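You operate a simulated robot arm through the tools that you are given. There is no shell and no other tool. Be economical: measure what you need, move in short steps, check, and stop when the job is done.

The job below is to be done with a simulated two-armed robot. You get a single attempt, and the scene is never put back.

## Task
Wipe up the spill on the top of the feed bench with the green towel and put it back.

The check looks at the end state, three seconds after you hand in, the way a careful person would. Anything else that was tipped, shoved, dropped, spilled or broken makes it a failure. Flat cloth is picked up by pressing the open fingertips on it (5 to 10 N) and closing them slowly along it; thin cloth reads only 2 to 8 mm in the jaws.

## Robot
Two 7-joint arms with two-finger parallel grippers on one trunk, on a base that drives. Base frame: it is fixed to the floor where the robot stands at the start and does not move with it; the origin is under the middle of the robot, x ahead of it, y to its left, z up; the surface under the hand at the start is at about z = 880. Readings come in mm, rad, newtons and seconds.
The left shoulder is at the start at [60, 143, 964], the right one opposite. With the tool pointing down near the work surface each hand reaches from about 320 to 740 mm from the robot's upright axis, wherever it stands, measured 20 degrees to its own side. Payload 1.57 kg a hand.
Tool frame (each hand has its own): the origin (TCP) lies between the finger pads and is the grasp point; the fingertips stand 30 mm ahead of it; z points along the fingers, y is the line along which they close. The gripper opens to 110 mm. The fingers are 24 mm wide and 12 mm thick; the gripper's body (48 by 112 mm) begins 78 mm behind the TCP.
Orientation is that of the tool frame in the base frame, as a unit quaternion [x, y, z, w]. With the fingers straight down and closing along the base's y, the tool's x points along the base's -x, its y along +y and its z along -z.

## Interface
- The arms move only by the tool servo_tool. It takes "left_increments", "right_increments" or both (then of equal length, played together; a hand with none holds still); each is a list of rows, each a list of 6 numbers: the shift along the tool's x, y, z in m, then the turn, a rotation vector about the tool's x, y, z in rad. In form: [[x, y, z, wx, wy, wz], ...]. A call has 1 to 20 rows; each row is the pose to reach, as a shift and turn from the pose commanded when the call began, along the tool's axes at that moment. "left_grip" and "right_grip" are, for a hand that has rows, the opening, from 0 (shut) to 1 (fully open), set as the call begins (left out, the last holds). A row lasts 0.2 s, in which the tool goes at most 50 mm and 0.15 rad; a call with a longer step from one row to the next is refused whole, and so is a gripper value outside its range. A pose out of reach is approached as far as the arm can. The call stops where the force on the tool passes 40 N (or 10 N more than at its start, if that is more) or the arm is blocked; 0.2 s more then pass. The fingers move at their own pace (about 45 mm/s each) and stop on an object; they squeeze with about 41 N. The grip force told is the motor's: it shows also when the fingers shut on nothing. Time passes only in rows, and 0.2 s behind the last, so rows that repeat a pose let the fingers close. The reply holds the time, the measured pose of the TCP, the force on the tool along the base axes, the opening and the grip force, in the units named above and with some noise, with the torque about the TCP (base axes, N m) and any sound that the robot's microphone picked up.
- Cameras (640 x 400 px; columns grow to the right, rows downward): "scene" is now at [47.6, -12.9, 1570.4]; the picture's right is [-0.16, -0.99, 0.00], its down [-0.76, 0.13, -0.63] and it looks along [0.63, -0.10, -0.77] (base axes); focal length 282 px, centre (320, 200). "left" rides on the left gripper at [70, -16, -141] in its tool frame; the picture's right is [0.23, 0.97, 0.00], its down [-0.85, 0.20, -0.48] and it looks along [-0.47, 0.11, 0.88] (tool axes); focal length 222 px, centre (320, 200). "right" rides on the right gripper at [70, 16, -141] in its tool frame; the picture's right is [-0.23, 0.97, 0.00], its down [-0.86, -0.20, -0.48] and it looks along [-0.47, -0.11, 0.88] (tool axes); focal length 222 px, centre (320, 200). There is no depth. A picture from a camera that has moved, and an enlarged one, comes with that camera's place and axes in the base frame and with its lens.
- snapshot(camera): a new picture of that camera. It takes no simulated time.
- move_column(by): slides the trunk up (or, below 0, down) by that many mm; the arms and the scene camera ride with it, the base frame stays. It gives what a move gives, with no picture.
- roll_base(legs): drives the robot by 1 to 6 legs, each [ahead, left, turn to the left] in mm, mm and rad, along the robot's own axes; the way and the turn of a leg run together, so that a leg with both is an arc; at most 1500 mm and 3.142 rad a leg. The arms and the cameras ride along, it lands a little off, and it stops where it bumps. It gives what a move gives.
- head_to(pan, tilt): turns the head with the scene camera to pan (to the left, within 1.501 rad either way) and tilt (down, from -0.506 to 1.204), counted from straight ahead of the robot. It gives what a move gives.
- close_up(camera, box): a new picture of the part [left, top, right, bottom] of that camera's present view, enlarged. It takes no simulated time.
- hand_in(): hands the job in; it is judged then, once.

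Work in short steps. Places have to be worked out from the pictures, the camera data and where the tool is seen: move nearer, look again, correct. Check each grasp and each placing, and mend what went wrong. You have 120 turns and 100 pictures in all, those below and enlarged ones among them. Open the grippers and draw the arms clear of the work before you hand the job in, unless the task says otherwise; then end with one line.

The tools are called after ">>>" as a command line: name --argument value ..., lists and objects as JSON in quotes. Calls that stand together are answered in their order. servo_tool: Moves the arms, as the interface text tells. Its arguments: {"type":"object","properties":{"left_increments":{"type":"array"},"left_grip":{"type":"number"},"right_increments":{"type":"array"},"right_grip":{"type":"number"}},"required":[]} The other tools are called the same way: move_column (by) slides the trunk up or down; roll_base (legs) drives the base; head_to (pan, tilt) turns the head that bears the scene camera; snapshot (camera) takes a picture; close_up (camera, box) takes an enlarged picture of a part of a camera's view; hand_in () hands the job in.

At the start:

```text
t: 0.0
left_position: [520.3, 116.2, 1122.9]
left_ee_rot: [-0.001, 1.0, 0.0, 0.0]
left_ft_force: [0.3, -0.3, -0.7]
left_torque: [0.02, 0.0, 0.03]
left_gripper_width: 110.1
left_gripper_force: 0.0
right_position: [401.2, -351.0, 1135.7]
right_ee_rot: [0.0, 1.0, -0.001, 0.0]
right_ft_force: [0.2, -0.9, -0.2]
right_torque: [0.0, 0.03, 0.01]
right_gripper_width: 110.0
right_gripper_force: 0.1
trunk travel left (down, up): [-562.0, 28.0]
robot x, y, heading: [-1.4, -2.1, -0.004]
head pan, tilt: [-0.166, 0.885]
```

scene: 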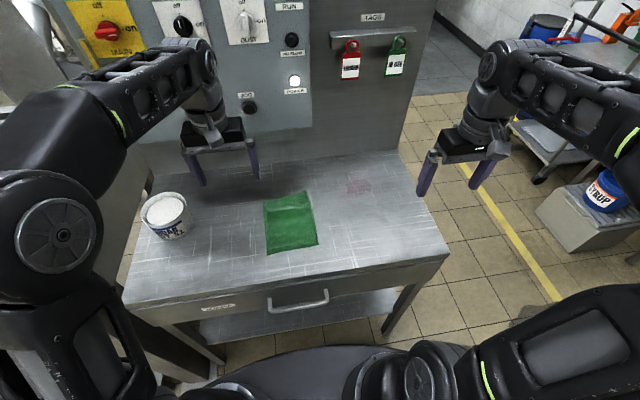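
right: 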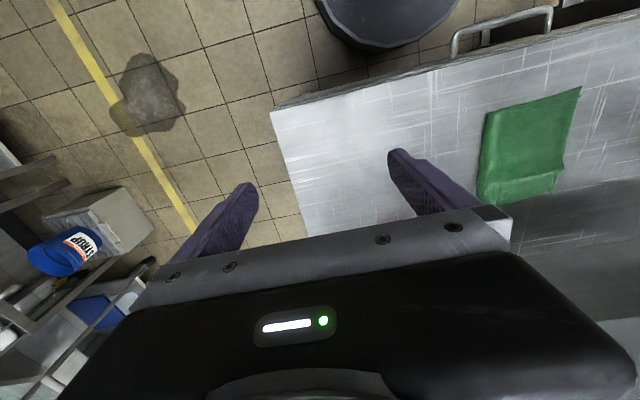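
left: 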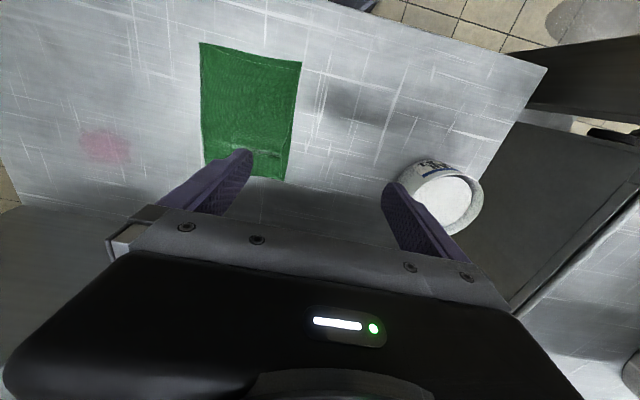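

The towel looks to lie around x 450–650, y −70..74, with the pink spill near (647, −236). I'll look closer at both before planning.

>>> close_up --camera "scene" --box '[240, 150, 400, 250]'

>>> close_up --camera "left" --box '[40, 20, 360, 220]'

```text
4.00 times, centred on (320, 200) of scene
camera zoom: at [47.6, -12.9, 1570.4], right [-0.16, -0.99, 0.0], down [-0.76, 0.13, -0.63], along [0.63, -0.1, -0.77], focal length 1129 px, centre (320, 200)
```

zoom: 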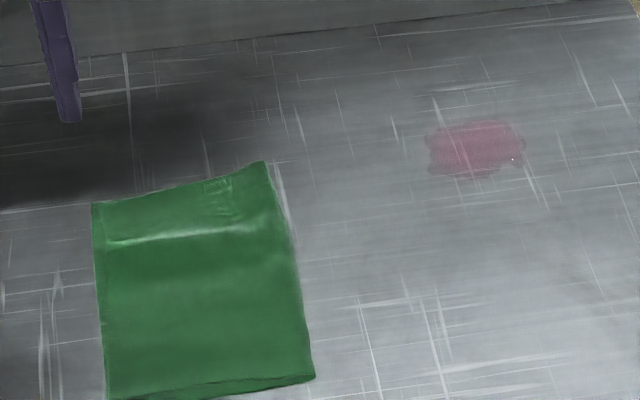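

```text
2.00 times, centred on (200, 120) of left
camera zoom: at [448.9, 98.5, 1264.1], right [-0.23, 0.97, 0.0], down [0.85, 0.2, 0.48], along [0.47, 0.11, -0.88], focal length 444 px, centre (560, 360)
```

zoom: 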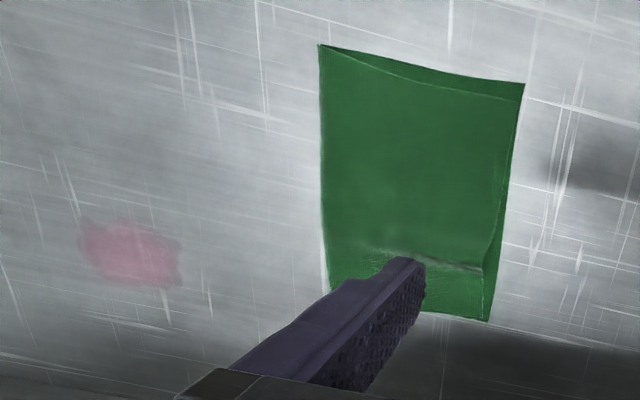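

Both views agree: spill centre ≈ (643, −238), towel x 440–640, y −75..72. I'll move the left hand out of the way to the left and bring the right hand above the towel for a closer look.

>>> servo_tool --left_increments '[[0.017, 0.033, 0, 0, 0, 0], [0.034, 0.066, 0, 0, 0, 0], [0.051, 0.099, 0, 0, 0, 0], [0.068, 0.132, 0, 0, 0, 0], [0.085, 0.165, 0, 0, 0, 0], [0.102, 0.198, 0, 0, 0, 0], [0.12, 0.23, 0, 0, 0, 0], [0.12, 0.23, 0, 0, 0, 0]]' --right_increments '[[0, 0, 0, 0, 0, 0], [-0.011, 0.042, 0, 0, 0, 0], [-0.022, 0.084, 0.01, 0, 0, 0], [-0.034, 0.126, 0.02, 0, 0, 0], [-0.045, 0.168, 0.03, 0, 0, 0], [-0.056, 0.21, 0.04, 0, 0, 0], [-0.068, 0.25, 0.05, 0, 0, 0], [-0.079, 0.291, 0.056, 0, 0, 0]]'

>>> snapshot --camera "right"

>>> snapshot --camera "scene"

```text
t: 1.8
left_position: [401.4, 345.3, 1123.5]
left_ee_rot: [0.0, 1.0, 0.0, 0.0]
left_ft_force: [-0.4, 0.5, -0.5]
left_torque: [0.03, 0.0, 0.01]
left_gripper_width: 110.0
left_gripper_force: 0.1
right_position: [480.7, -59.2, 1077.7]
right_ee_rot: [0.0, 1.0, -0.001, 0.001]
right_ft_force: [0.2, 0.1, -0.4]
right_torque: [0.0, 0.0, 0.03]
right_gripper_width: 110.2
right_gripper_force: 0.2
trunk travel left (down, up): [-562.0, 28.0]
robot x, y, heading: [0.4, -4.0, -0.003]
head pan, tilt: [-0.166, 0.885]
```

```text
94 pictures are left
camera right: at [411.6, -41.6, 1220.5], right [0.23, 0.97, 0.0], down [0.86, -0.2, 0.48], along [0.47, -0.11, -0.88], focal length 222 px, centre (320, 200)
```

right: 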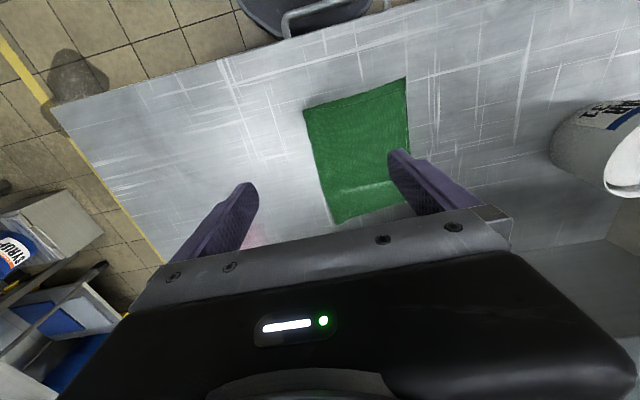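

```text
93 pictures are left
camera scene: at [48.6, -12.1, 1570.4], right [-0.16, -0.99, 0.0], down [-0.76, 0.13, -0.63], along [0.62, -0.1, -0.77], focal length 282 px, centre (320, 200)
```

scene: 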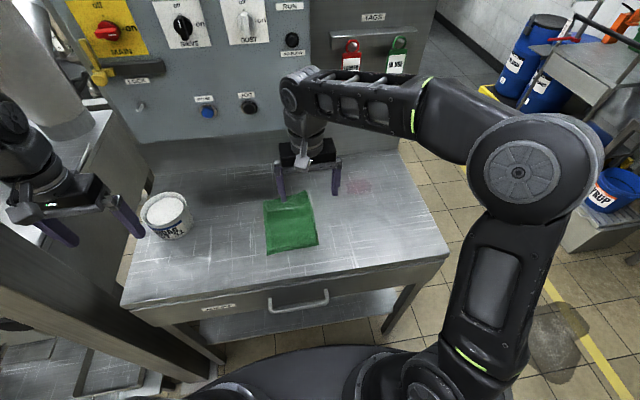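

Arms are clear. The machine panel has lock and tag hardware, so I'll check whether anything there matters before touching the bench, and zoom in on the towel.

>>> close_up --camera "scene" --box '[60, 0, 440, 150]'

>>> close_up --camera "right" --box '[280, 60, 440, 240]'

```text
1.68 times, centred on (250, 75) of scene
camera zoom: at [48.6, -12.1, 1570.4], right [-0.16, -0.99, 0.0], down [-0.76, 0.13, -0.63], along [0.62, -0.1, -0.77], focal length 475 px, centre (438, 410)
```

zoom: 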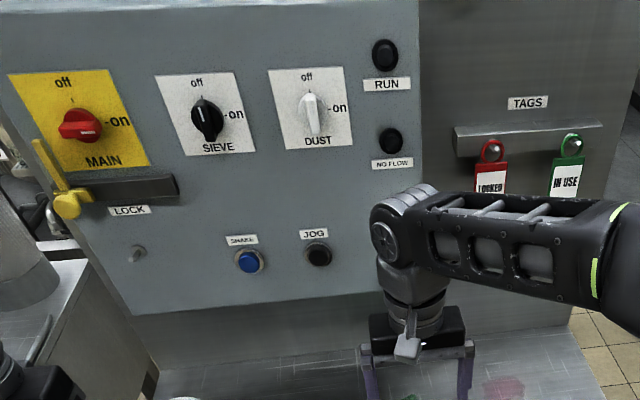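

```text
2.22 times, centred on (360, 150) of right
camera zoom: at [411.6, -41.6, 1220.5], right [0.23, 0.97, 0.0], down [0.86, -0.2, 0.48], along [0.47, -0.11, -0.88], focal length 494 px, centre (231, 311)
```

zoom: 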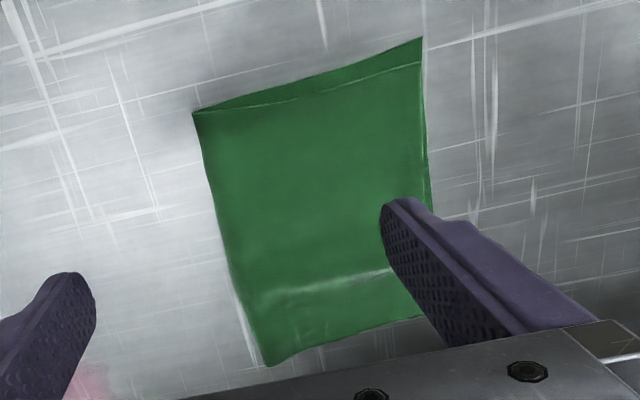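

Panel is idle (RUN lamp off, nothing to operate), and the towel is a single slightly puckered layer. I'll bring the half-open right gripper over its right-hand portion at (545, −38), tips about 15 mm above the cloth.

>>> servo_tool --right_increments '[[-0.016, 0.005, 0.038, 0, 0, 0], [-0.032, 0.01, 0.076, 0, 0, 0], [-0.048, 0.016, 0.114, 0, 0, 0], [-0.064, 0.021, 0.14, 0, 0, 0], [-0.064, 0.021, 0.152, 0, 0, 0], [-0.064, 0.021, 0.152, 0, 0, 0]]' --right_grip 0.36

>>> snapshot --camera "right"

>>> close_up --camera "scene" --box '[240, 150, 400, 250]'

```text
t: 3.2
left_position: [400.9, 346.8, 1124.6]
left_ee_rot: [0.0, 1.0, 0.0, 0.001]
left_ft_force: [0.0, 0.4, 0.6]
left_torque: [0.01, 0.02, 0.0]
left_gripper_width: 110.0
left_gripper_force: 0.0
right_position: [543.4, -37.9, 927.9]
right_ee_rot: [0.0, 1.0, 0.0, 0.0]
right_ft_force: [-0.2, -0.4, -0.2]
right_torque: [-0.02, -0.02, -0.04]
right_gripper_width: 39.5
right_gripper_force: 0.0
trunk travel left (down, up): [-562.0, 28.0]
robot x, y, heading: [-2.2, -0.5, 0.003]
head pan, tilt: [-0.166, 0.885]
```

```text
90 pictures are left
camera right: at [474.5, -21.9, 1069.8], right [0.23, 0.97, 0.0], down [0.85, -0.2, 0.48], along [0.47, -0.11, -0.88], focal length 222 px, centre (320, 200)
```

right: 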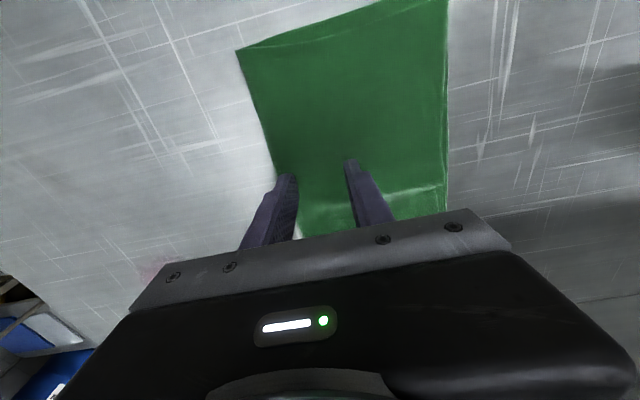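

```text
4.00 times, centred on (320, 200) of scene
camera zoom: at [47.6, -12.8, 1570.4], right [-0.16, -0.99, 0.0], down [-0.76, 0.13, -0.63], along [0.63, -0.1, -0.77], focal length 1129 px, centre (320, 200)
```

zoom: 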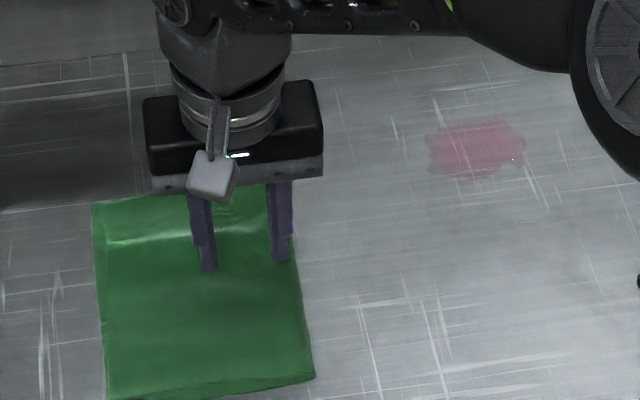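

The outer finger is very close to the cloth edge; I'll shift 12 mm inward and lower in small steps until contact.

>>> servo_tool --right_increments '[[0, 0.012, 0, 0, 0, 0], [0, 0.012, 0.005, 0, 0, 0], [0, 0.012, 0.01, 0, 0, 0], [0, 0.012, 0.013, 0, 0, 0], [0, 0.012, 0.015, 0, 0, 0], [0, 0.012, 0.016, 0, 0, 0]]'

```text
t: 4.6
left_position: [400.2, 346.2, 1123.9]
left_ee_rot: [0.0, 1.0, 0.001, 0.0]
left_ft_force: [0.3, -0.4, 0.2]
left_torque: [0.0, -0.04, 0.0]
left_gripper_width: 110.2
left_gripper_force: 0.1
right_position: [543.5, -26.2, 912.3]
right_ee_rot: [0.001, 1.0, -0.001, 0.0]
right_ft_force: [-0.3, -0.5, 2.1]
right_torque: [0.01, 0.0, 0.0]
right_gripper_width: 39.7
right_gripper_force: 0.0
trunk travel left (down, up): [-562.0, 28.0]
robot x, y, heading: [0.5, -1.8, 0.001]
head pan, tilt: [-0.166, 0.885]
```

First touch: 2 N at z 912. I'll press a little further for 5–10 N.

>>> servo_tool --right_increments '[[0, 0, 0.001, 0, 0, 0], [0, 0, 0.002, 0, 0, 0], [0, 0, 0.002, 0, 0, 0]]'

```text
t: 5.4
left_position: [399.7, 346.3, 1125.0]
left_ee_rot: [0.0, 1.0, 0.0, 0.0]
left_ft_force: [0.3, -0.7, -0.1]
left_torque: [-0.03, 0.0, 0.02]
left_gripper_width: 109.9
left_gripper_force: 0.1
right_position: [543.9, -26.0, 912.2]
right_ee_rot: [0.0, 1.0, -0.001, 0.002]
right_ft_force: [1.3, -3.1, 16.4]
right_torque: [-0.17, 0.02, -0.01]
right_gripper_width: 39.7
right_gripper_force: 0.4
trunk travel left (down, up): [-562.0, 28.0]
robot x, y, heading: [-0.1, 1.7, -0.003]
head pan, tilt: [-0.166, 0.885]
```

16 N is a bit much (about 7 N per mm); back off 1 mm and begin closing gradually.

>>> servo_tool --right_increments '[[0, 0, -0.001, 0, 0, 0], [0, 0, -0.001, 0, 0, 0]]' --right_grip 0.28

```text
t: 6.0
left_position: [400.4, 346.9, 1124.2]
left_ee_rot: [0.0, 1.0, 0.0, 0.0]
left_ft_force: [-0.1, 0.5, 0.4]
left_torque: [-0.02, 0.03, 0.03]
left_gripper_width: 110.1
left_gripper_force: 0.2
right_position: [543.8, -27.2, 911.5]
right_ee_rot: [0.0, 1.0, -0.001, 0.001]
right_ft_force: [0.7, 1.2, 13.9]
right_torque: [-0.03, -0.05, 0.02]
right_gripper_width: 31.7
right_gripper_force: 0.5
trunk travel left (down, up): [-562.0, 28.0]
robot x, y, heading: [-0.0, -1.5, 0.002]
head pan, tilt: [-0.166, 0.885]
```

Still 14 N; I'll ease up another 0.8 mm and continue closing.

>>> servo_tool --right_increments '[[0, 0, -0.0008, 0, 0, 0], [0, 0, -0.0008, 0, 0, 0]]' --right_grip 0.18

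>>> servo_tool --right_increments '[[0, 0, 0, 0, 0, 0], [0, 0, 0, 0, 0, 0]]' --right_grip 0.09

>>> servo_tool --right_increments '[[0, 0, 0, 0, 0, 0], [0, 0, 0, 0, 0, 0], [0, 0, 0, 0, 0, 0]]' --right_grip 0.0

>>> close_up --camera "scene" --box '[240, 150, 400, 250]'

```text
t: 6.6
left_position: [399.5, 347.5, 1123.8]
left_ee_rot: [0.0, 1.0, 0.0, 0.001]
left_ft_force: [-0.4, 0.1, -0.9]
left_torque: [-0.01, -0.02, -0.03]
left_gripper_width: 110.0
left_gripper_force: 0.1
right_position: [543.1, -26.1, 912.7]
right_ee_rot: [0.0, 1.0, 0.0, 0.0]
right_ft_force: [-0.2, 0.5, 11.6]
right_torque: [0.0, 0.0, -0.04]
right_gripper_width: 18.0
right_gripper_force: 0.1
trunk travel left (down, up): [-562.0, 28.0]
robot x, y, heading: [-0.9, -1.9, -0.003]
head pan, tilt: [-0.166, 0.885]
```

```text
t: 7.2
left_position: [399.4, 346.4, 1124.1]
left_ee_rot: [0.001, 1.0, -0.001, 0.001]
left_ft_force: [-0.4, 0.5, 0.1]
left_torque: [0.02, -0.01, 0.0]
left_gripper_width: 110.2
left_gripper_force: 0.0
right_position: [543.3, -27.1, 912.0]
right_ee_rot: [0.0, 1.0, 0.0, 0.0]
right_ft_force: [-1.3, -0.1, 9.2]
right_torque: [-0.02, 0.01, -0.01]
right_gripper_width: 10.9
right_gripper_force: 0.6
trunk travel left (down, up): [-562.0, 28.0]
robot x, y, heading: [-0.4, -0.0, -0.002]
head pan, tilt: [-0.166, 0.885]
```

```text
t: 8.0
left_position: [399.5, 346.2, 1124.8]
left_ee_rot: [0.0, 1.0, 0.001, 0.0]
left_ft_force: [0.4, 0.5, -0.2]
left_torque: [-0.01, -0.02, 0.01]
left_gripper_width: 110.1
left_gripper_force: 0.0
right_position: [543.9, -26.5, 913.0]
right_ee_rot: [-0.001, 1.0, 0.0, 0.0]
right_ft_force: [-0.7, -0.2, 8.4]
right_torque: [-0.02, 0.0, 0.03]
right_gripper_width: 7.7
right_gripper_force: 26.7
trunk travel left (down, up): [-562.0, 28.0]
robot x, y, heading: [3.3, -2.6, 0.006]
head pan, tilt: [-0.166, 0.885]
```

```text
4.00 times, centred on (320, 200) of scene
camera zoom: at [46.9, -12.8, 1570.4], right [-0.16, -0.99, 0.0], down [-0.76, 0.13, -0.63], along [0.63, -0.1, -0.77], focal length 1129 px, centre (320, 200)
```

zoom: 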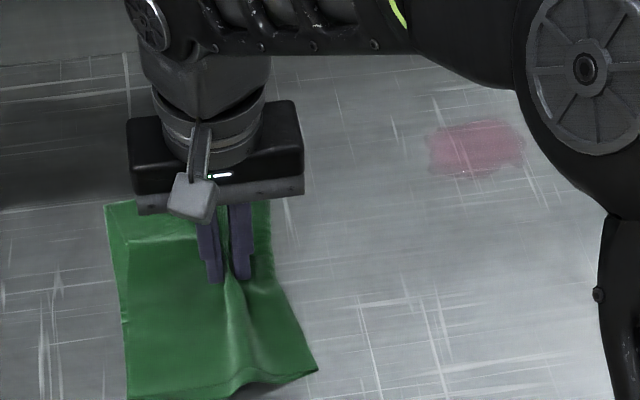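

The cloth is pinched (7.7 mm, 27 N). I'll drag it along the bench, 1 mm lighter, to just short of the spill, and check.

>>> servo_tool --right_increments '[[0, 0, -0.001, 0, 0, 0], [-0.01, -0.015, -0.001, 0, 0, 0], [-0.02, -0.03, -0.001, 0, 0, 0], [-0.03, -0.045, -0.001, 0, 0, 0], [-0.04, -0.06, -0.001, 0, 0, 0], [-0.05, -0.075, -0.001, 0, 0, 0], [-0.06, -0.09, -0.001, 0, 0, 0], [-0.07, -0.105, -0.001, 0, 0, 0], [-0.08, -0.12, -0.001, 0, 0, 0], [-0.085, -0.135, -0.001, 0, 0, 0], [-0.085, -0.135, -0.001, 0, 0, 0]]'

>>> close_up --camera "scene" --box '[240, 150, 400, 250]'

```text
t: 10.4
left_position: [400.8, 345.8, 1123.1]
left_ee_rot: [-0.001, 1.0, 0.001, 0.0]
left_ft_force: [0.7, 0.4, 0.2]
left_torque: [-0.02, -0.01, -0.04]
left_gripper_width: 109.9
left_gripper_force: 0.1
right_position: [628.3, -162.4, 912.7]
right_ee_rot: [0.0, 1.0, 0.0, 0.0]
right_ft_force: [-0.5, 1.0, -0.2]
right_torque: [-0.03, 0.03, 0.0]
right_gripper_width: 7.4
right_gripper_force: 26.6
trunk travel left (down, up): [-562.0, 28.0]
robot x, y, heading: [-3.5, 1.9, 0.001]
head pan, tilt: [-0.166, 0.885]
```

```text
4.00 times, centred on (320, 200) of scene
camera zoom: at [47.6, -12.7, 1570.4], right [-0.16, -0.99, 0.0], down [-0.76, 0.13, -0.63], along [0.63, -0.1, -0.77], focal length 1129 px, centre (320, 200)
```

zoom: 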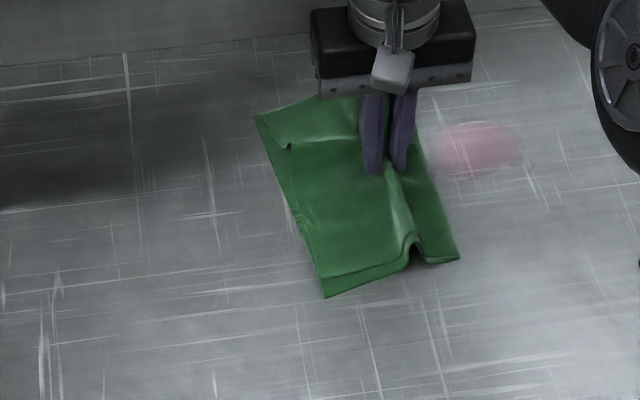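

Drag works well and the spill edge is already fading. Now wipe with light pressure: stroke outward across the spill, step in x, stroke back.

>>> servo_tool --right_increments '[[0, 0, 0.001, 0, 0, 0], [0, -0.02, 0.0015, 0, 0, 0], [0, -0.04, 0.0015, 0, 0, 0], [0, -0.06, 0.0015, 0, 0, 0], [0, -0.08, 0.0015, 0, 0, 0], [0, -0.1, 0.0015, 0, 0, 0], [0, -0.12, 0.0015, 0, 0, 0], [-0.013, -0.125, 0.0015, 0, 0, 0], [-0.026, -0.12, 0.0015, 0, 0, 0], [-0.026, -0.1, 0.0015, 0, 0, 0], [-0.026, -0.08, 0.0015, 0, 0, 0], [-0.026, -0.06, 0.0015, 0, 0, 0], [-0.026, -0.04, 0.0015, 0, 0, 0], [-0.026, -0.04, 0.0015, 0, 0, 0]]'

>>> snapshot --camera "scene"

```text
t: 13.4
left_position: [398.7, 346.3, 1124.9]
left_ee_rot: [0.0, 1.0, 0.0, 0.001]
left_ft_force: [0.2, 0.1, -0.3]
left_torque: [0.0, -0.02, -0.02]
left_gripper_width: 110.0
left_gripper_force: 0.2
right_position: [653.8, -202.0, 913.2]
right_ee_rot: [-0.001, 1.0, 0.0, 0.001]
right_ft_force: [1.1, -6.6, 14.0]
right_torque: [-0.18, -0.04, -0.02]
right_gripper_width: 7.8
right_gripper_force: 26.6
trunk travel left (down, up): [-562.0, 28.0]
robot x, y, heading: [0.1, 0.7, -0.0]
head pan, tilt: [-0.166, 0.885]
```

```text
86 pictures are left
camera scene: at [46.1, -13.3, 1570.5], right [-0.16, -0.99, 0.0], down [-0.76, 0.13, -0.63], along [0.63, -0.1, -0.77], focal length 282 px, centre (320, 200)
```

scene: 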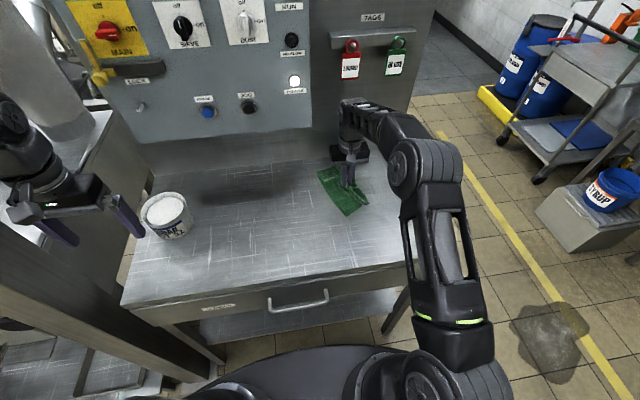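

>>> close_up --camera "scene" --box '[300, 140, 420, 230]'

>>> snapshot --camera "right"

```text
4.44 times, centred on (360, 185) of scene
camera zoom: at [46.1, -13.3, 1570.5], right [-0.16, -0.99, 0.0], down [-0.76, 0.13, -0.63], along [0.63, -0.1, -0.77], focal length 1254 px, centre (142, 267)
```

zoom: 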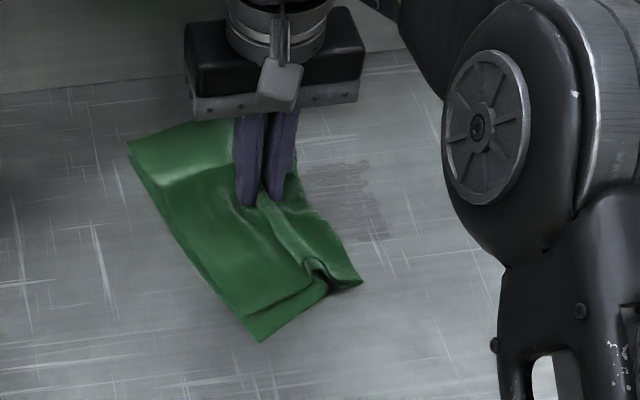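

```text
84 pictures are left
camera right: at [584.8, -184.9, 1053.3], right [0.23, 0.97, 0.0], down [0.85, -0.2, 0.48], along [0.47, -0.11, -0.88], focal length 222 px, centre (320, 200)
```

right: 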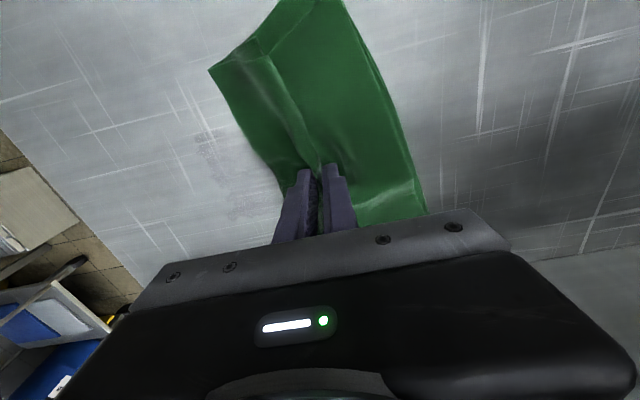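

Pink is gone mostly; a faint grey residue remains around x 610–680, y −225..−290. More strokes across that whole region.

>>> servo_tool --right_increments '[[-0.02, -0.01, 0, 0, 0, 0], [-0.025, -0.03, 0, 0, 0, 0], [-0.025, -0.05, 0, 0, 0, 0], [-0.025, -0.07, 0, 0, 0, 0], [-0.025, -0.09, 0, 0, 0, 0], [-0.01, -0.1, 0, 0, 0, 0], [0.005, -0.09, 0, 0, 0, 0], [0.005, -0.07, 0, 0, 0, 0], [0.005, -0.05, 0, 0, 0, 0], [0.005, -0.03, 0, 0, 0, 0], [0.02, -0.02, 0, 0, 0, 0], [0.035, -0.03, 0, 0, 0, 0], [0.035, -0.05, 0, 0, 0, 0], [0.035, -0.07, 0, 0, 0, 0], [0.035, -0.09, 0, 0, 0, 0], [0.02, -0.09, 0, 0, 0, 0], [0.02, -0.07, 0, 0, 0, 0], [0.02, -0.05, 0, 0, 0, 0], [0.02, -0.03, 0, 0, 0, 0], [0.015, -0.015, 0, 0, 0, 0]]'

>>> close_up --camera "scene" --box '[300, 140, 420, 230]'

```text
t: 17.6
left_position: [398.7, 345.7, 1123.7]
left_ee_rot: [0.0, 1.0, 0.0, 0.001]
left_ft_force: [-0.3, 1.4, 0.9]
left_torque: [0.0, 0.04, -0.02]
left_gripper_width: 110.1
left_gripper_force: 0.1
right_position: [638.6, -216.1, 910.9]
right_ee_rot: [0.0, 1.0, 0.0, -0.001]
right_ft_force: [-2.0, -5.8, 10.3]
right_torque: [-0.14, 0.09, -0.01]
right_gripper_width: 7.7
right_gripper_force: 26.5
trunk travel left (down, up): [-562.0, 28.0]
robot x, y, heading: [1.6, -2.3, 0.004]
head pan, tilt: [-0.166, 0.885]
```

```text
4.44 times, centred on (360, 185) of scene
camera zoom: at [46.4, -12.9, 1570.4], right [-0.16, -0.99, 0.0], down [-0.76, 0.13, -0.63], along [0.63, -0.1, -0.77], focal length 1254 px, centre (142, 267)
```

zoom: 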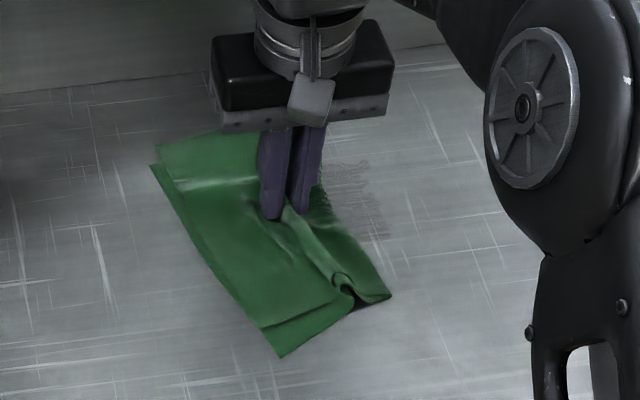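

Some faint residue remains; I'll do cross strokes along x at successive y, through −295.

>>> servo_tool --right_increments '[[0.02, -0.012, 0, 0, 0, 0], [0, -0.015, 0.0003, 0, 0, 0], [-0.022, -0.015, 0.0003, 0, 0, 0], [-0.046, -0.02, 0.0003, 0, 0, 0], [-0.046, -0.035, 0.0003, 0, 0, 0], [-0.022, -0.035, 0.0003, 0, 0, 0], [0, -0.035, 0.0003, 0, 0, 0], [0.025, -0.035, 0.0003, 0, 0, 0], [0.03, -0.055, 0.0003, 0, 0, 0], [0, -0.055, 0.0003, 0, 0, 0], [-0.022, -0.055, 0.0003, 0, 0, 0], [-0.044, -0.055, 0.0003, 0, 0, 0], [-0.042, -0.072, 0.0003, 0, 0, 0], [-0.022, -0.075, 0.0003, 0, 0, 0], [0, -0.075, 0.0003, 0, 0, 0], [0.025, -0.075, 0.0003, 0, 0, 0], [0.015, -0.05, 0.0003, 0, 0, 0], [0, -0.02, 0, 0, 0, 0], [0, 0.01, 0, 0, 0, 0], [0, 0.04, 0, 0, 0, 0]]'

>>> close_up --camera "scene" --box '[300, 140, 420, 230]'

```text
t: 21.8
left_position: [399.5, 347.5, 1124.1]
left_ee_rot: [0.001, 1.0, 0.0, 0.001]
left_ft_force: [0.0, 0.9, -0.4]
left_torque: [0.0, 0.0, 0.02]
left_gripper_width: 110.1
left_gripper_force: 0.1
right_position: [639.7, -176.4, 912.4]
right_ee_rot: [0.0, 1.0, 0.0, 0.001]
right_ft_force: [-0.3, -5.8, 12.1]
right_torque: [-0.17, -0.02, 0.02]
right_gripper_width: 7.6
right_gripper_force: 27.0
trunk travel left (down, up): [-562.0, 28.0]
robot x, y, heading: [2.6, 1.0, -0.002]
head pan, tilt: [-0.166, 0.885]
```

```text
4.44 times, centred on (360, 185) of scene
camera zoom: at [46.3, -12.7, 1570.4], right [-0.16, -0.99, 0.0], down [-0.76, 0.13, -0.63], along [0.63, -0.1, -0.77], focal length 1254 px, centre (142, 267)
```

zoom: 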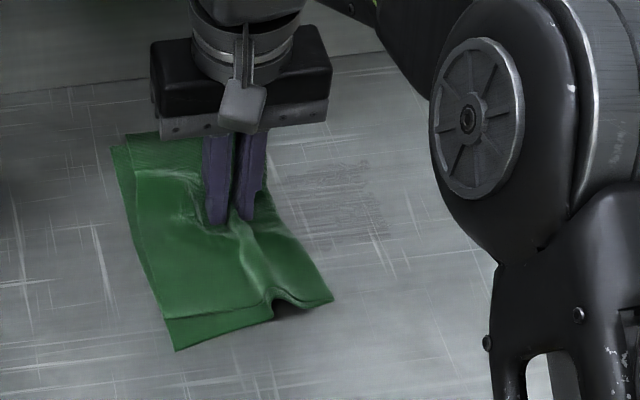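

It has faded a lot, a faint speckle remains. One more dense pass with strokes at a different x offset.

>>> servo_tool --right_increments '[[0.014, -0.03, 0.0003, 0, 0, 0], [0.022, -0.055, 0.0003, 0, 0, 0], [0.022, -0.08, 0.0003, 0, 0, 0], [0.022, -0.105, 0.0003, 0, 0, 0], [0.01, -0.12, 0.0003, 0, 0, 0], [0.006, -0.1, 0.0003, 0, 0, 0], [0.006, -0.075, 0.0003, 0, 0, 0], [0.006, -0.05, 0.0003, 0, 0, 0], [-0.01, -0.05, 0.0003, 0, 0, 0], [-0.012, -0.075, 0.0003, 0, 0, 0], [-0.012, -0.1, 0.0003, 0, 0, 0], [-0.015, -0.12, 0.0003, 0, 0, 0], [-0.028, -0.11, 0.0003, 0, 0, 0], [-0.028, -0.085, 0.0003, 0, 0, 0], [-0.028, -0.06, 0.0003, 0, 0, 0], [-0.038, -0.045, 0.0003, 0, 0, 0], [-0.042, -0.07, 0.0003, 0, 0, 0], [-0.042, -0.1, 0.0003, 0, 0, 0], [-0.02, -0.07, 0.0003, 0, 0, 0], [0, -0.03, 0.0003, 0, 0, 0]]'

>>> servo_tool --right_increments '[[0, 0.03, -0.0005, 0, 0, 0], [0, 0.06, -0.001, 0, 0, 0]]'

>>> close_up --camera "scene" --box '[300, 140, 420, 230]'

```text
t: 26.0
left_position: [400.4, 346.3, 1123.1]
left_ee_rot: [-0.001, 1.0, 0.0, 0.001]
left_ft_force: [-0.3, 0.1, -0.8]
left_torque: [0.0, 0.03, 0.02]
left_gripper_width: 110.0
left_gripper_force: 0.0
right_position: [639.8, -207.1, 911.2]
right_ee_rot: [0.001, 1.0, -0.001, 0.0]
right_ft_force: [0.4, -3.8, 11.1]
right_torque: [-0.06, -0.06, -0.03]
right_gripper_width: 7.3
right_gripper_force: 26.7
trunk travel left (down, up): [-562.0, 28.0]
robot x, y, heading: [-5.5, 0.8, 0.0]
head pan, tilt: [-0.166, 0.885]
```

```text
t: 26.6
left_position: [399.7, 345.9, 1123.2]
left_ee_rot: [0.001, 1.0, 0.0, 0.0]
left_ft_force: [0.3, -0.1, 0.1]
left_torque: [-0.01, 0.01, -0.02]
left_gripper_width: 110.0
left_gripper_force: 0.1
right_position: [639.0, -146.2, 912.8]
right_ee_rot: [0.0, 1.0, 0.0, -0.001]
right_ft_force: [-0.4, -2.9, 5.7]
right_torque: [-0.09, 0.02, 0.03]
right_gripper_width: 7.4
right_gripper_force: 26.9
trunk travel left (down, up): [-562.0, 28.0]
robot x, y, heading: [4.4, 4.2, -0.003]
head pan, tilt: [-0.166, 0.885]
```

```text
4.44 times, centred on (360, 185) of scene
camera zoom: at [47.0, -12.8, 1570.3], right [-0.16, -0.99, 0.0], down [-0.76, 0.13, -0.63], along [0.63, -0.1, -0.77], focal length 1254 px, centre (142, 267)
```

zoom: 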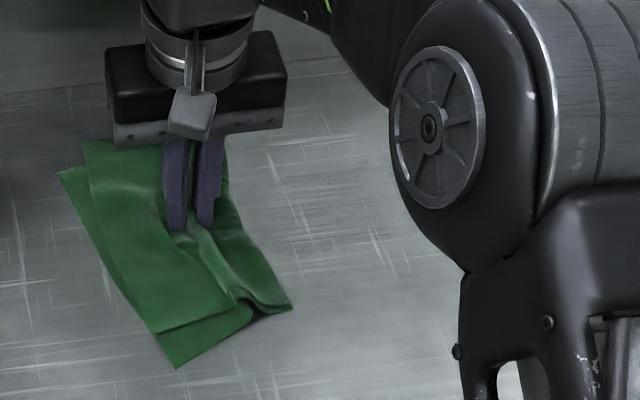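

Almost nothing left; zooming in tightly on that patch from both cameras.

>>> close_up --camera "scene" --box '[340, 160, 388, 190]'

>>> snapshot --camera "right"

```text
13.33 times, centred on (364, 175) of scene
camera zoom: at [47.0, -12.8, 1570.3], right [-0.16, -0.99, 0.0], down [-0.76, 0.13, -0.63], along [0.63, -0.1, -0.77], focal length 3762 px, centre (-267, 533)
```

zoom: 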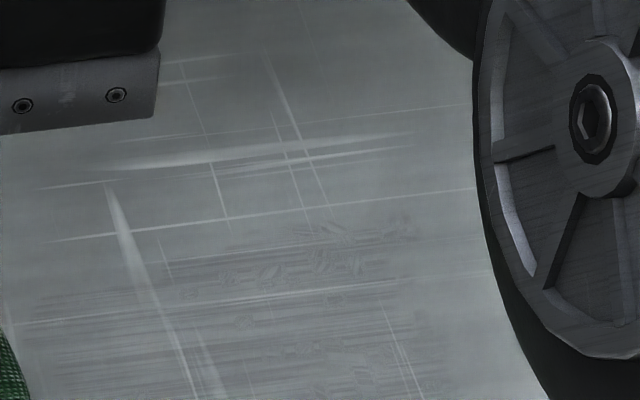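

```text
79 pictures are left
camera right: at [568.9, -129.0, 1053.8], right [0.23, 0.97, 0.0], down [0.86, -0.2, 0.48], along [0.47, -0.11, -0.88], focal length 222 px, centre (320, 200)
```

right: 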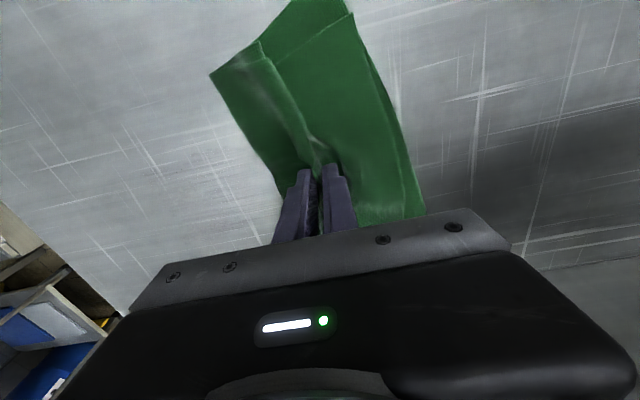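

Faint streaks remain between about x 610 and 685. Two more passes to be thorough, with slightly firmer pressure and including the far edge.

>>> servo_tool --right_increments '[[-0.02, -0.03, 0.001, 0, 0, 0], [-0.043, -0.06, 0.001, 0, 0, 0], [-0.045, -0.085, 0.0015, 0, 0, 0], [-0.045, -0.11, 0.0015, 0, 0, 0], [-0.045, -0.13, 0.0015, 0, 0, 0], [-0.042, -0.145, 0.0015, 0, 0, 0], [-0.032, -0.145, 0.0015, 0, 0, 0], [-0.032, -0.12, 0.0015, 0, 0, 0], [-0.032, -0.095, 0.0015, 0, 0, 0], [-0.032, -0.07, 0.0015, 0, 0, 0], [-0.02, -0.065, 0.0015, 0, 0, 0], [-0.02, -0.09, 0.0015, 0, 0, 0], [-0.02, -0.115, 0.0015, 0, 0, 0], [-0.02, -0.145, 0.0015, 0, 0, 0], [-0.008, -0.145, 0.0015, 0, 0, 0], [-0.008, -0.12, 0.0015, 0, 0, 0], [-0.008, -0.095, 0.0015, 0, 0, 0], [-0.008, -0.07, 0.0015, 0, 0, 0], [0.004, -0.065, 0.0015, 0, 0, 0], [0.004, -0.09, 0.0015, 0, 0, 0]]'

>>> servo_tool --right_increments '[[0, -0.025, 0, 0, 0, 0], [0, -0.05, 0, 0, 0, 0], [0.012, -0.05, 0, 0, 0, 0], [0.012, -0.025, 0, 0, 0, 0], [0.012, 0, 0, 0, 0, 0], [0.012, 0.015, 0, 0, 0, 0], [0.024, 0.015, 0, 0, 0, 0], [0.024, -0.01, 0, 0, 0, 0], [0.024, -0.035, 0, 0, 0, 0], [0.024, -0.055, 0, 0, 0, 0], [0.005, -0.055, 0, 0, 0, 0], [-0.015, -0.055, 0, 0, 0, 0], [-0.035, -0.055, 0, 0, 0, 0], [-0.048, -0.055, 0, 0, 0, 0], [-0.048, -0.03, 0, 0, 0, 0], [-0.048, -0.005, 0, 0, 0, 0], [-0.048, 0.015, 0, 0, 0, 0], [-0.02, 0.03, 0, 0, 0, 0], [0.004, 0.06, -0.001, 0, 0, 0], [0.004, 0.1, -0.0015, 0, 0, 0]]'

>>> close_up --camera "scene" --box '[330, 160, 394, 200]'

```text
t: 30.8
left_position: [399.0, 347.6, 1124.5]
left_ee_rot: [-0.001, 1.0, 0.0, 0.001]
left_ft_force: [0.6, -0.3, 0.2]
left_torque: [-0.01, 0.01, 0.03]
left_gripper_width: 109.8
left_gripper_force: 0.1
right_position: [634.4, -231.0, 912.7]
right_ee_rot: [-0.002, 1.0, 0.002, 0.0]
right_ft_force: [-0.6, 8.3, 19.2]
right_torque: [0.22, 0.02, -0.02]
right_gripper_width: 7.5
right_gripper_force: 26.4
trunk travel left (down, up): [-562.0, 28.0]
robot x, y, heading: [1.7, 2.0, 0.005]
head pan, tilt: [-0.166, 0.885]
```

```text
t: 35.0
left_position: [399.8, 346.8, 1123.1]
left_ee_rot: [0.0, 1.0, 0.0, 0.0]
left_ft_force: [-0.1, 0.2, 0.4]
left_torque: [-0.02, -0.03, 0.01]
left_gripper_width: 110.1
left_gripper_force: 0.1
right_position: [632.0, -135.9, 910.5]
right_ee_rot: [0.0, 1.0, 0.0, 0.0]
right_ft_force: [-1.3, -3.1, 6.2]
right_torque: [-0.08, -0.01, 0.03]
right_gripper_width: 7.7
right_gripper_force: 26.2
trunk travel left (down, up): [-562.0, 28.0]
robot x, y, heading: [-1.3, 1.3, 0.001]
head pan, tilt: [-0.166, 0.885]
```

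```text
10.00 times, centred on (362, 180) of scene
camera zoom: at [46.9, -12.2, 1570.3], right [-0.16, -0.99, 0.0], down [-0.76, 0.13, -0.63], along [0.63, -0.1, -0.77], focal length 2822 px, centre (-100, 400)
```

zoom: 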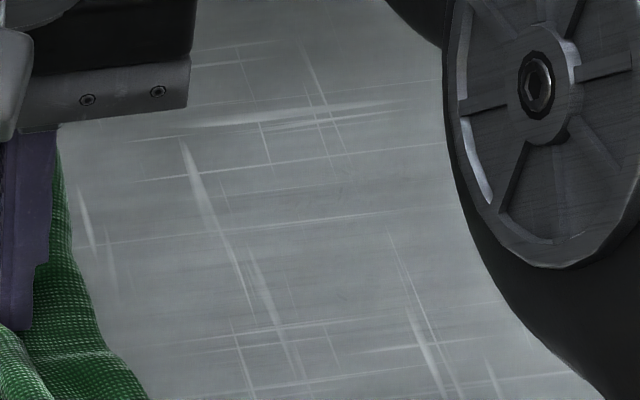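

The bench is clean. Now lift the towel and carry it over to its place, above y ≈ 110, before laying it down with a motion back toward −y so it spreads flat.

>>> servo_tool --right_increments '[[0, 0, -0.03, 0, 0, 0], [0, 0, -0.06, 0, 0, 0], [0, 0, -0.09, 0, 0, 0], [0, 0, -0.115, 0, 0, 0], [0, 0, -0.135, 0, 0, 0], [0.015, 0.03, -0.14, 0, 0, 0], [0.03, 0.06, -0.14, 0, 0, 0], [0.045, 0.09, -0.14, 0, 0, 0], [0.06, 0.12, -0.14, 0, 0, 0], [0.075, 0.15, -0.14, 0, 0, 0], [0.089, 0.18, -0.14, 0, 0, 0], [0.089, 0.21, -0.14, 0, 0, 0], [0.089, 0.235, -0.14, 0, 0, 0], [0.089, 0.246, -0.14, 0, 0, 0], [0.089, 0.246, -0.14, 0, 0, 0], [0.089, 0.246, -0.14, 0, 0, 0]]'

>>> snapshot --camera "scene"

>>> snapshot --camera "left"

```text
t: 38.4
left_position: [400.8, 345.7, 1123.4]
left_ee_rot: [0.0, 1.0, -0.001, -0.001]
left_ft_force: [-0.8, 0.1, -1.0]
left_torque: [0.0, 0.02, -0.04]
left_gripper_width: 110.0
left_gripper_force: 0.1
right_position: [543.2, 109.2, 1051.9]
right_ee_rot: [0.0, 1.0, 0.0, 0.0]
right_ft_force: [1.0, -0.2, 0.1]
right_torque: [0.0, 0.01, 0.01]
right_gripper_width: 7.4
right_gripper_force: 26.9
trunk travel left (down, up): [-562.0, 28.0]
robot x, y, heading: [1.7, 1.3, 0.001]
head pan, tilt: [-0.166, 0.885]
```

```text
77 pictures are left
camera scene: at [47.6, -12.7, 1570.4], right [-0.16, -0.99, 0.0], down [-0.76, 0.13, -0.63], along [0.63, -0.1, -0.77], focal length 282 px, centre (320, 200)
```

scene: 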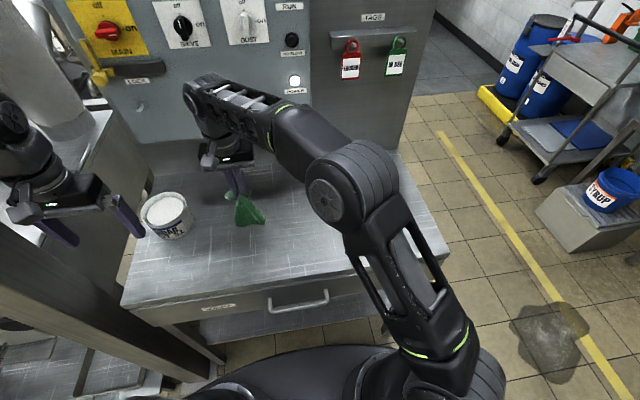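

```text
76 pictures are left
camera left: at [329.7, 328.9, 1264.8], right [-0.23, 0.97, 0.0], down [0.85, 0.2, 0.48], along [0.47, 0.11, -0.88], focal length 222 px, centre (320, 200)
```

left: 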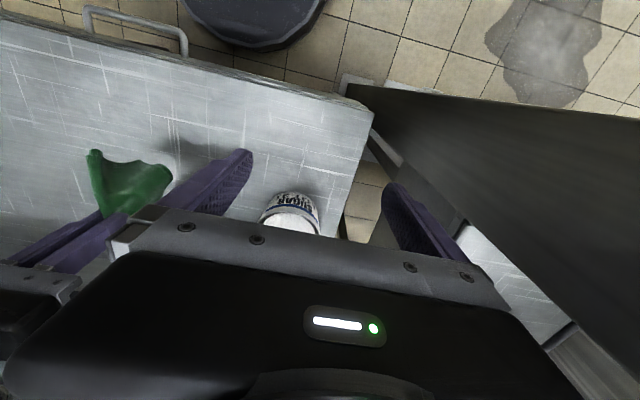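

The towel hangs gathered below the fingers. I'll lower it while sweeping back to −y so it lays out, ending at the original pinch point (543, −26).

>>> servo_tool --right_increments '[[0, 0, 0.02, 0, 0, 0], [0, 0, 0.04, 0, 0, 0], [0, -0.005, 0.055, 0, 0, 0], [0, -0.013, 0.07, 0, 0, 0], [0, -0.023, 0.083, 0, 0, 0], [0, -0.035, 0.095, 0, 0, 0], [0, -0.048, 0.106, 0, 0, 0], [0, -0.062, 0.116, 0, 0, 0], [0, -0.077, 0.125, 0, 0, 0], [0, -0.092, 0.131, 0, 0, 0], [0, -0.107, 0.135, 0, 0, 0], [0, -0.122, 0.137, 0, 0, 0], [0, -0.135, 0.138, 0, 0, 0], [0, -0.135, 0.138, 0, 0, 0]]'

>>> close_up --camera "scene" --box '[220, 150, 380, 260]'

>>> snapshot --camera "right"

```text
t: 41.4
left_position: [400.5, 346.4, 1123.1]
left_ee_rot: [0.0, 1.0, 0.0, 0.0]
left_ft_force: [-0.9, -0.4, -0.1]
left_torque: [-0.01, 0.0, -0.02]
left_gripper_width: 110.2
left_gripper_force: 0.0
right_position: [543.0, -24.4, 913.7]
right_ee_rot: [0.0, 1.0, 0.001, 0.0]
right_ft_force: [0.5, 1.4, 2.7]
right_torque: [0.06, 0.01, 0.0]
right_gripper_width: 7.7
right_gripper_force: 26.6
trunk travel left (down, up): [-562.0, 28.0]
robot x, y, heading: [-0.3, -0.7, 0.0]
head pan, tilt: [-0.166, 0.885]
```

```text
3.64 times, centred on (300, 205) of scene
camera zoom: at [47.4, -12.5, 1570.4], right [-0.16, -0.99, 0.0], down [-0.76, 0.13, -0.63], along [0.63, -0.1, -0.77], focal length 1026 px, centre (393, 182)
```

zoom: 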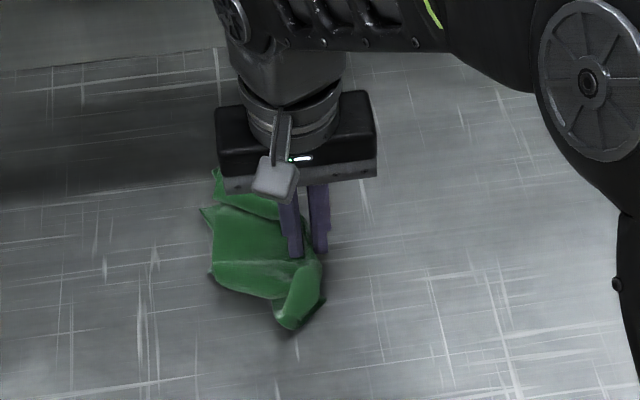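

```text
74 pictures are left
camera right: at [473.1, -7.9, 1055.3], right [0.23, 0.97, 0.0], down [0.85, -0.2, 0.48], along [0.47, -0.11, -0.88], focal length 222 px, centre (320, 200)
```

right: 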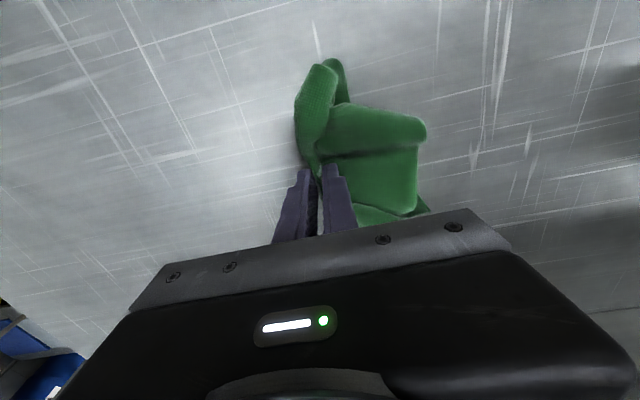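

The towel is at its place but has folded on itself. I'll release gently, withdraw upward, and look at how it lies before spreading it.

>>> servo_tool --right_increments '[[0, 0, 0, 0, 0, 0], [0, 0, 0, 0, 0, 0], [0, 0, -0.02, 0, 0, 0], [0, 0, -0.05, 0, 0, 0], [0, -0.03, -0.09, 0, 0, 0], [0.0, -0.07, -0.13, 0, 0, 0], [0.0, -0.11, -0.16, 0, 0, 0], [0.0, -0.15, -0.18, 0, 0, 0], [0.0, -0.19, -0.19, 0, 0, 0]]' --right_grip 0.3

>>> close_up --camera "scene" --box '[220, 150, 380, 260]'

>>> snapshot --camera "right"

```text
refused: row 6 steps farther than a row can; nothing moved
```

```text
3.64 times, centred on (300, 205) of scene
camera zoom: at [47.4, -12.5, 1570.4], right [-0.16, -0.99, 0.0], down [-0.76, 0.13, -0.63], along [0.63, -0.1, -0.77], focal length 1026 px, centre (393, 182)
```

zoom: 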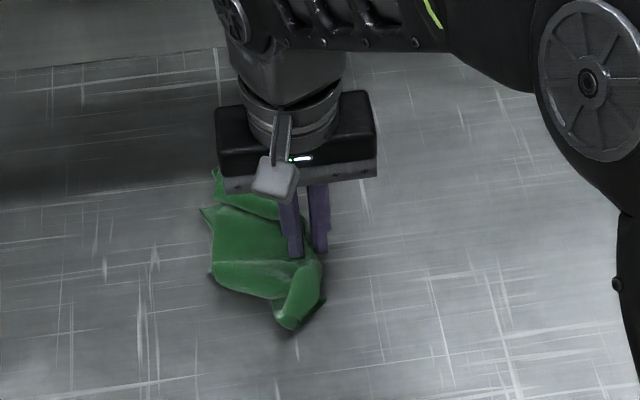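

```text
72 pictures are left
camera right: at [473.1, -7.9, 1055.3], right [0.23, 0.97, 0.0], down [0.85, -0.2, 0.48], along [0.47, -0.11, -0.88], focal length 222 px, centre (320, 200)
```

right: 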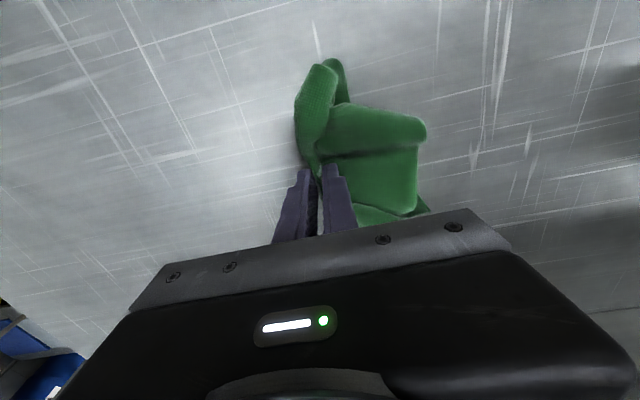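

One row was too long; same release with shorter steps.

>>> servo_tool --right_increments '[[0, 0, 0, 0, 0, 0], [0, 0, 0, 0, 0, 0], [0, 0, -0.02, 0, 0, 0], [0, 0, -0.05, 0, 0, 0], [0, -0.02, -0.09, 0, 0, 0], [0.0, -0.05, -0.12, 0, 0, 0], [0.0, -0.085, -0.15, 0, 0, 0], [0.0, -0.12, -0.18, 0, 0, 0], [0.0, -0.16, -0.19, 0, 0, 0], [0.0, -0.2, -0.19, 0, 0, 0]]' --right_grip 0.3

>>> close_up --camera "scene" --box '[220, 150, 380, 260]'

>>> snapshot --camera "right"

```text
t: 43.6
left_position: [401.0, 345.4, 1124.5]
left_ee_rot: [0.0, 1.0, 0.0, 0.001]
left_ft_force: [-0.5, 0.0, 0.2]
left_torque: [0.0, 0.02, -0.01]
left_gripper_width: 110.2
left_gripper_force: 0.0
right_position: [540.4, -227.2, 1105.0]
right_ee_rot: [0.0, 1.0, 0.0, 0.0]
right_ft_force: [0.0, -0.2, 0.7]
right_torque: [0.02, 0.01, -0.02]
right_gripper_width: 33.0
right_gripper_force: 0.0
trunk travel left (down, up): [-562.0, 28.0]
robot x, y, heading: [-1.9, 1.0, 0.002]
head pan, tilt: [-0.166, 0.885]
```

```text
3.64 times, centred on (300, 205) of scene
camera zoom: at [47.5, -13.6, 1570.4], right [-0.16, -0.99, 0.0], down [-0.76, 0.13, -0.63], along [0.63, -0.1, -0.77], focal length 1026 px, centre (393, 182)
```

zoom: 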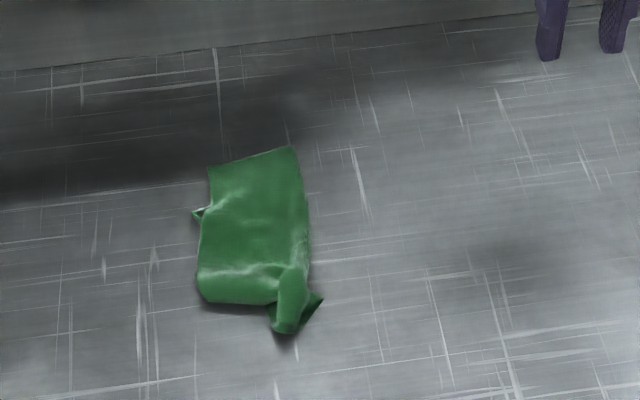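

```text
70 pictures are left
camera right: at [472.2, -209.7, 1246.3], right [0.23, 0.97, 0.0], down [0.85, -0.2, 0.48], along [0.47, -0.11, -0.88], focal length 222 px, centre (320, 200)
```

right: 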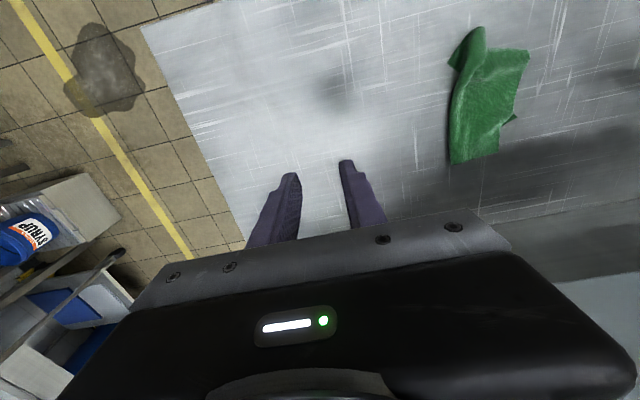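

The towel rests at about x 490–660, y −25..68, with the near portion folded under and the right side gathered. Zoom in to see the flaps.

>>> close_up --camera "right" --box '[420, 10, 560, 180]'

>>> close_up --camera "scene" --box '[262, 180, 310, 240]'

>>> snapshot --camera "left"

```text
2.35 times, centred on (490, 95) of right
camera zoom: at [472.2, -209.7, 1246.3], right [0.23, 0.97, 0.0], down [0.85, -0.2, 0.48], along [0.47, -0.11, -0.88], focal length 523 px, centre (-80, 447)
```

zoom: 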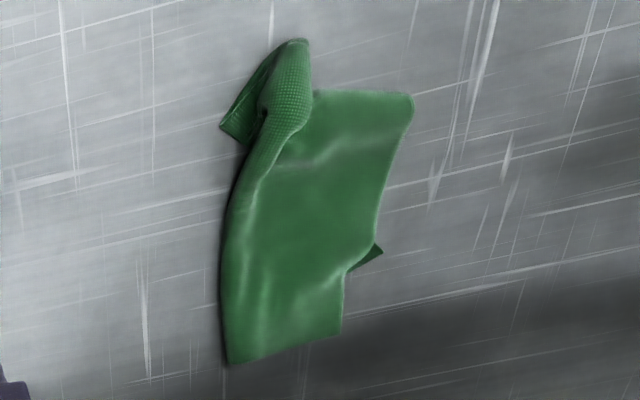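

```text
6.67 times, centred on (286, 210) of scene
camera zoom: at [47.5, -13.6, 1570.4], right [-0.16, -0.99, 0.0], down [-0.76, 0.13, -0.63], along [0.63, -0.1, -0.77], focal length 1881 px, centre (547, 133)
```

zoom: 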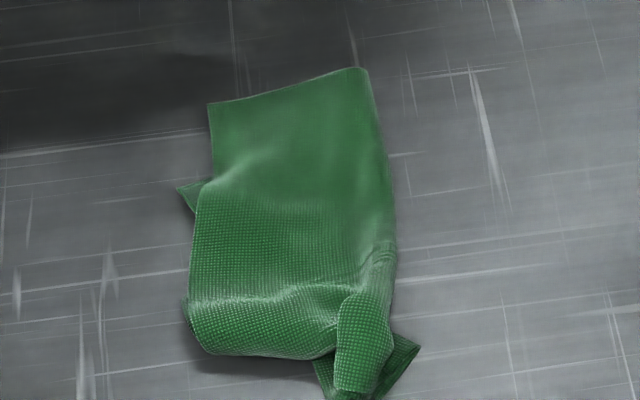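

```text
67 pictures are left
camera left: at [329.6, 328.1, 1265.0], right [-0.23, 0.97, 0.0], down [0.85, 0.2, 0.48], along [0.47, 0.11, -0.88], focal length 222 px, centre (320, 200)
```

left: 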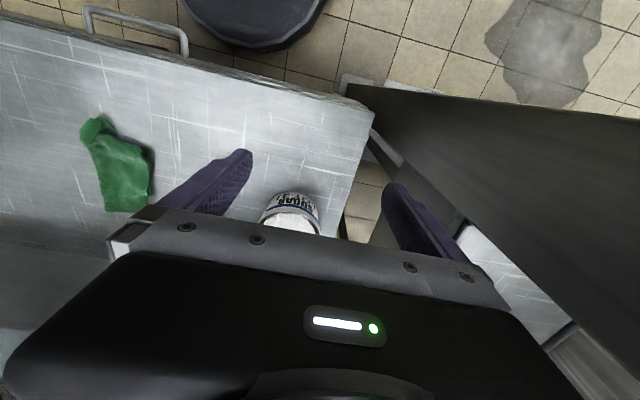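

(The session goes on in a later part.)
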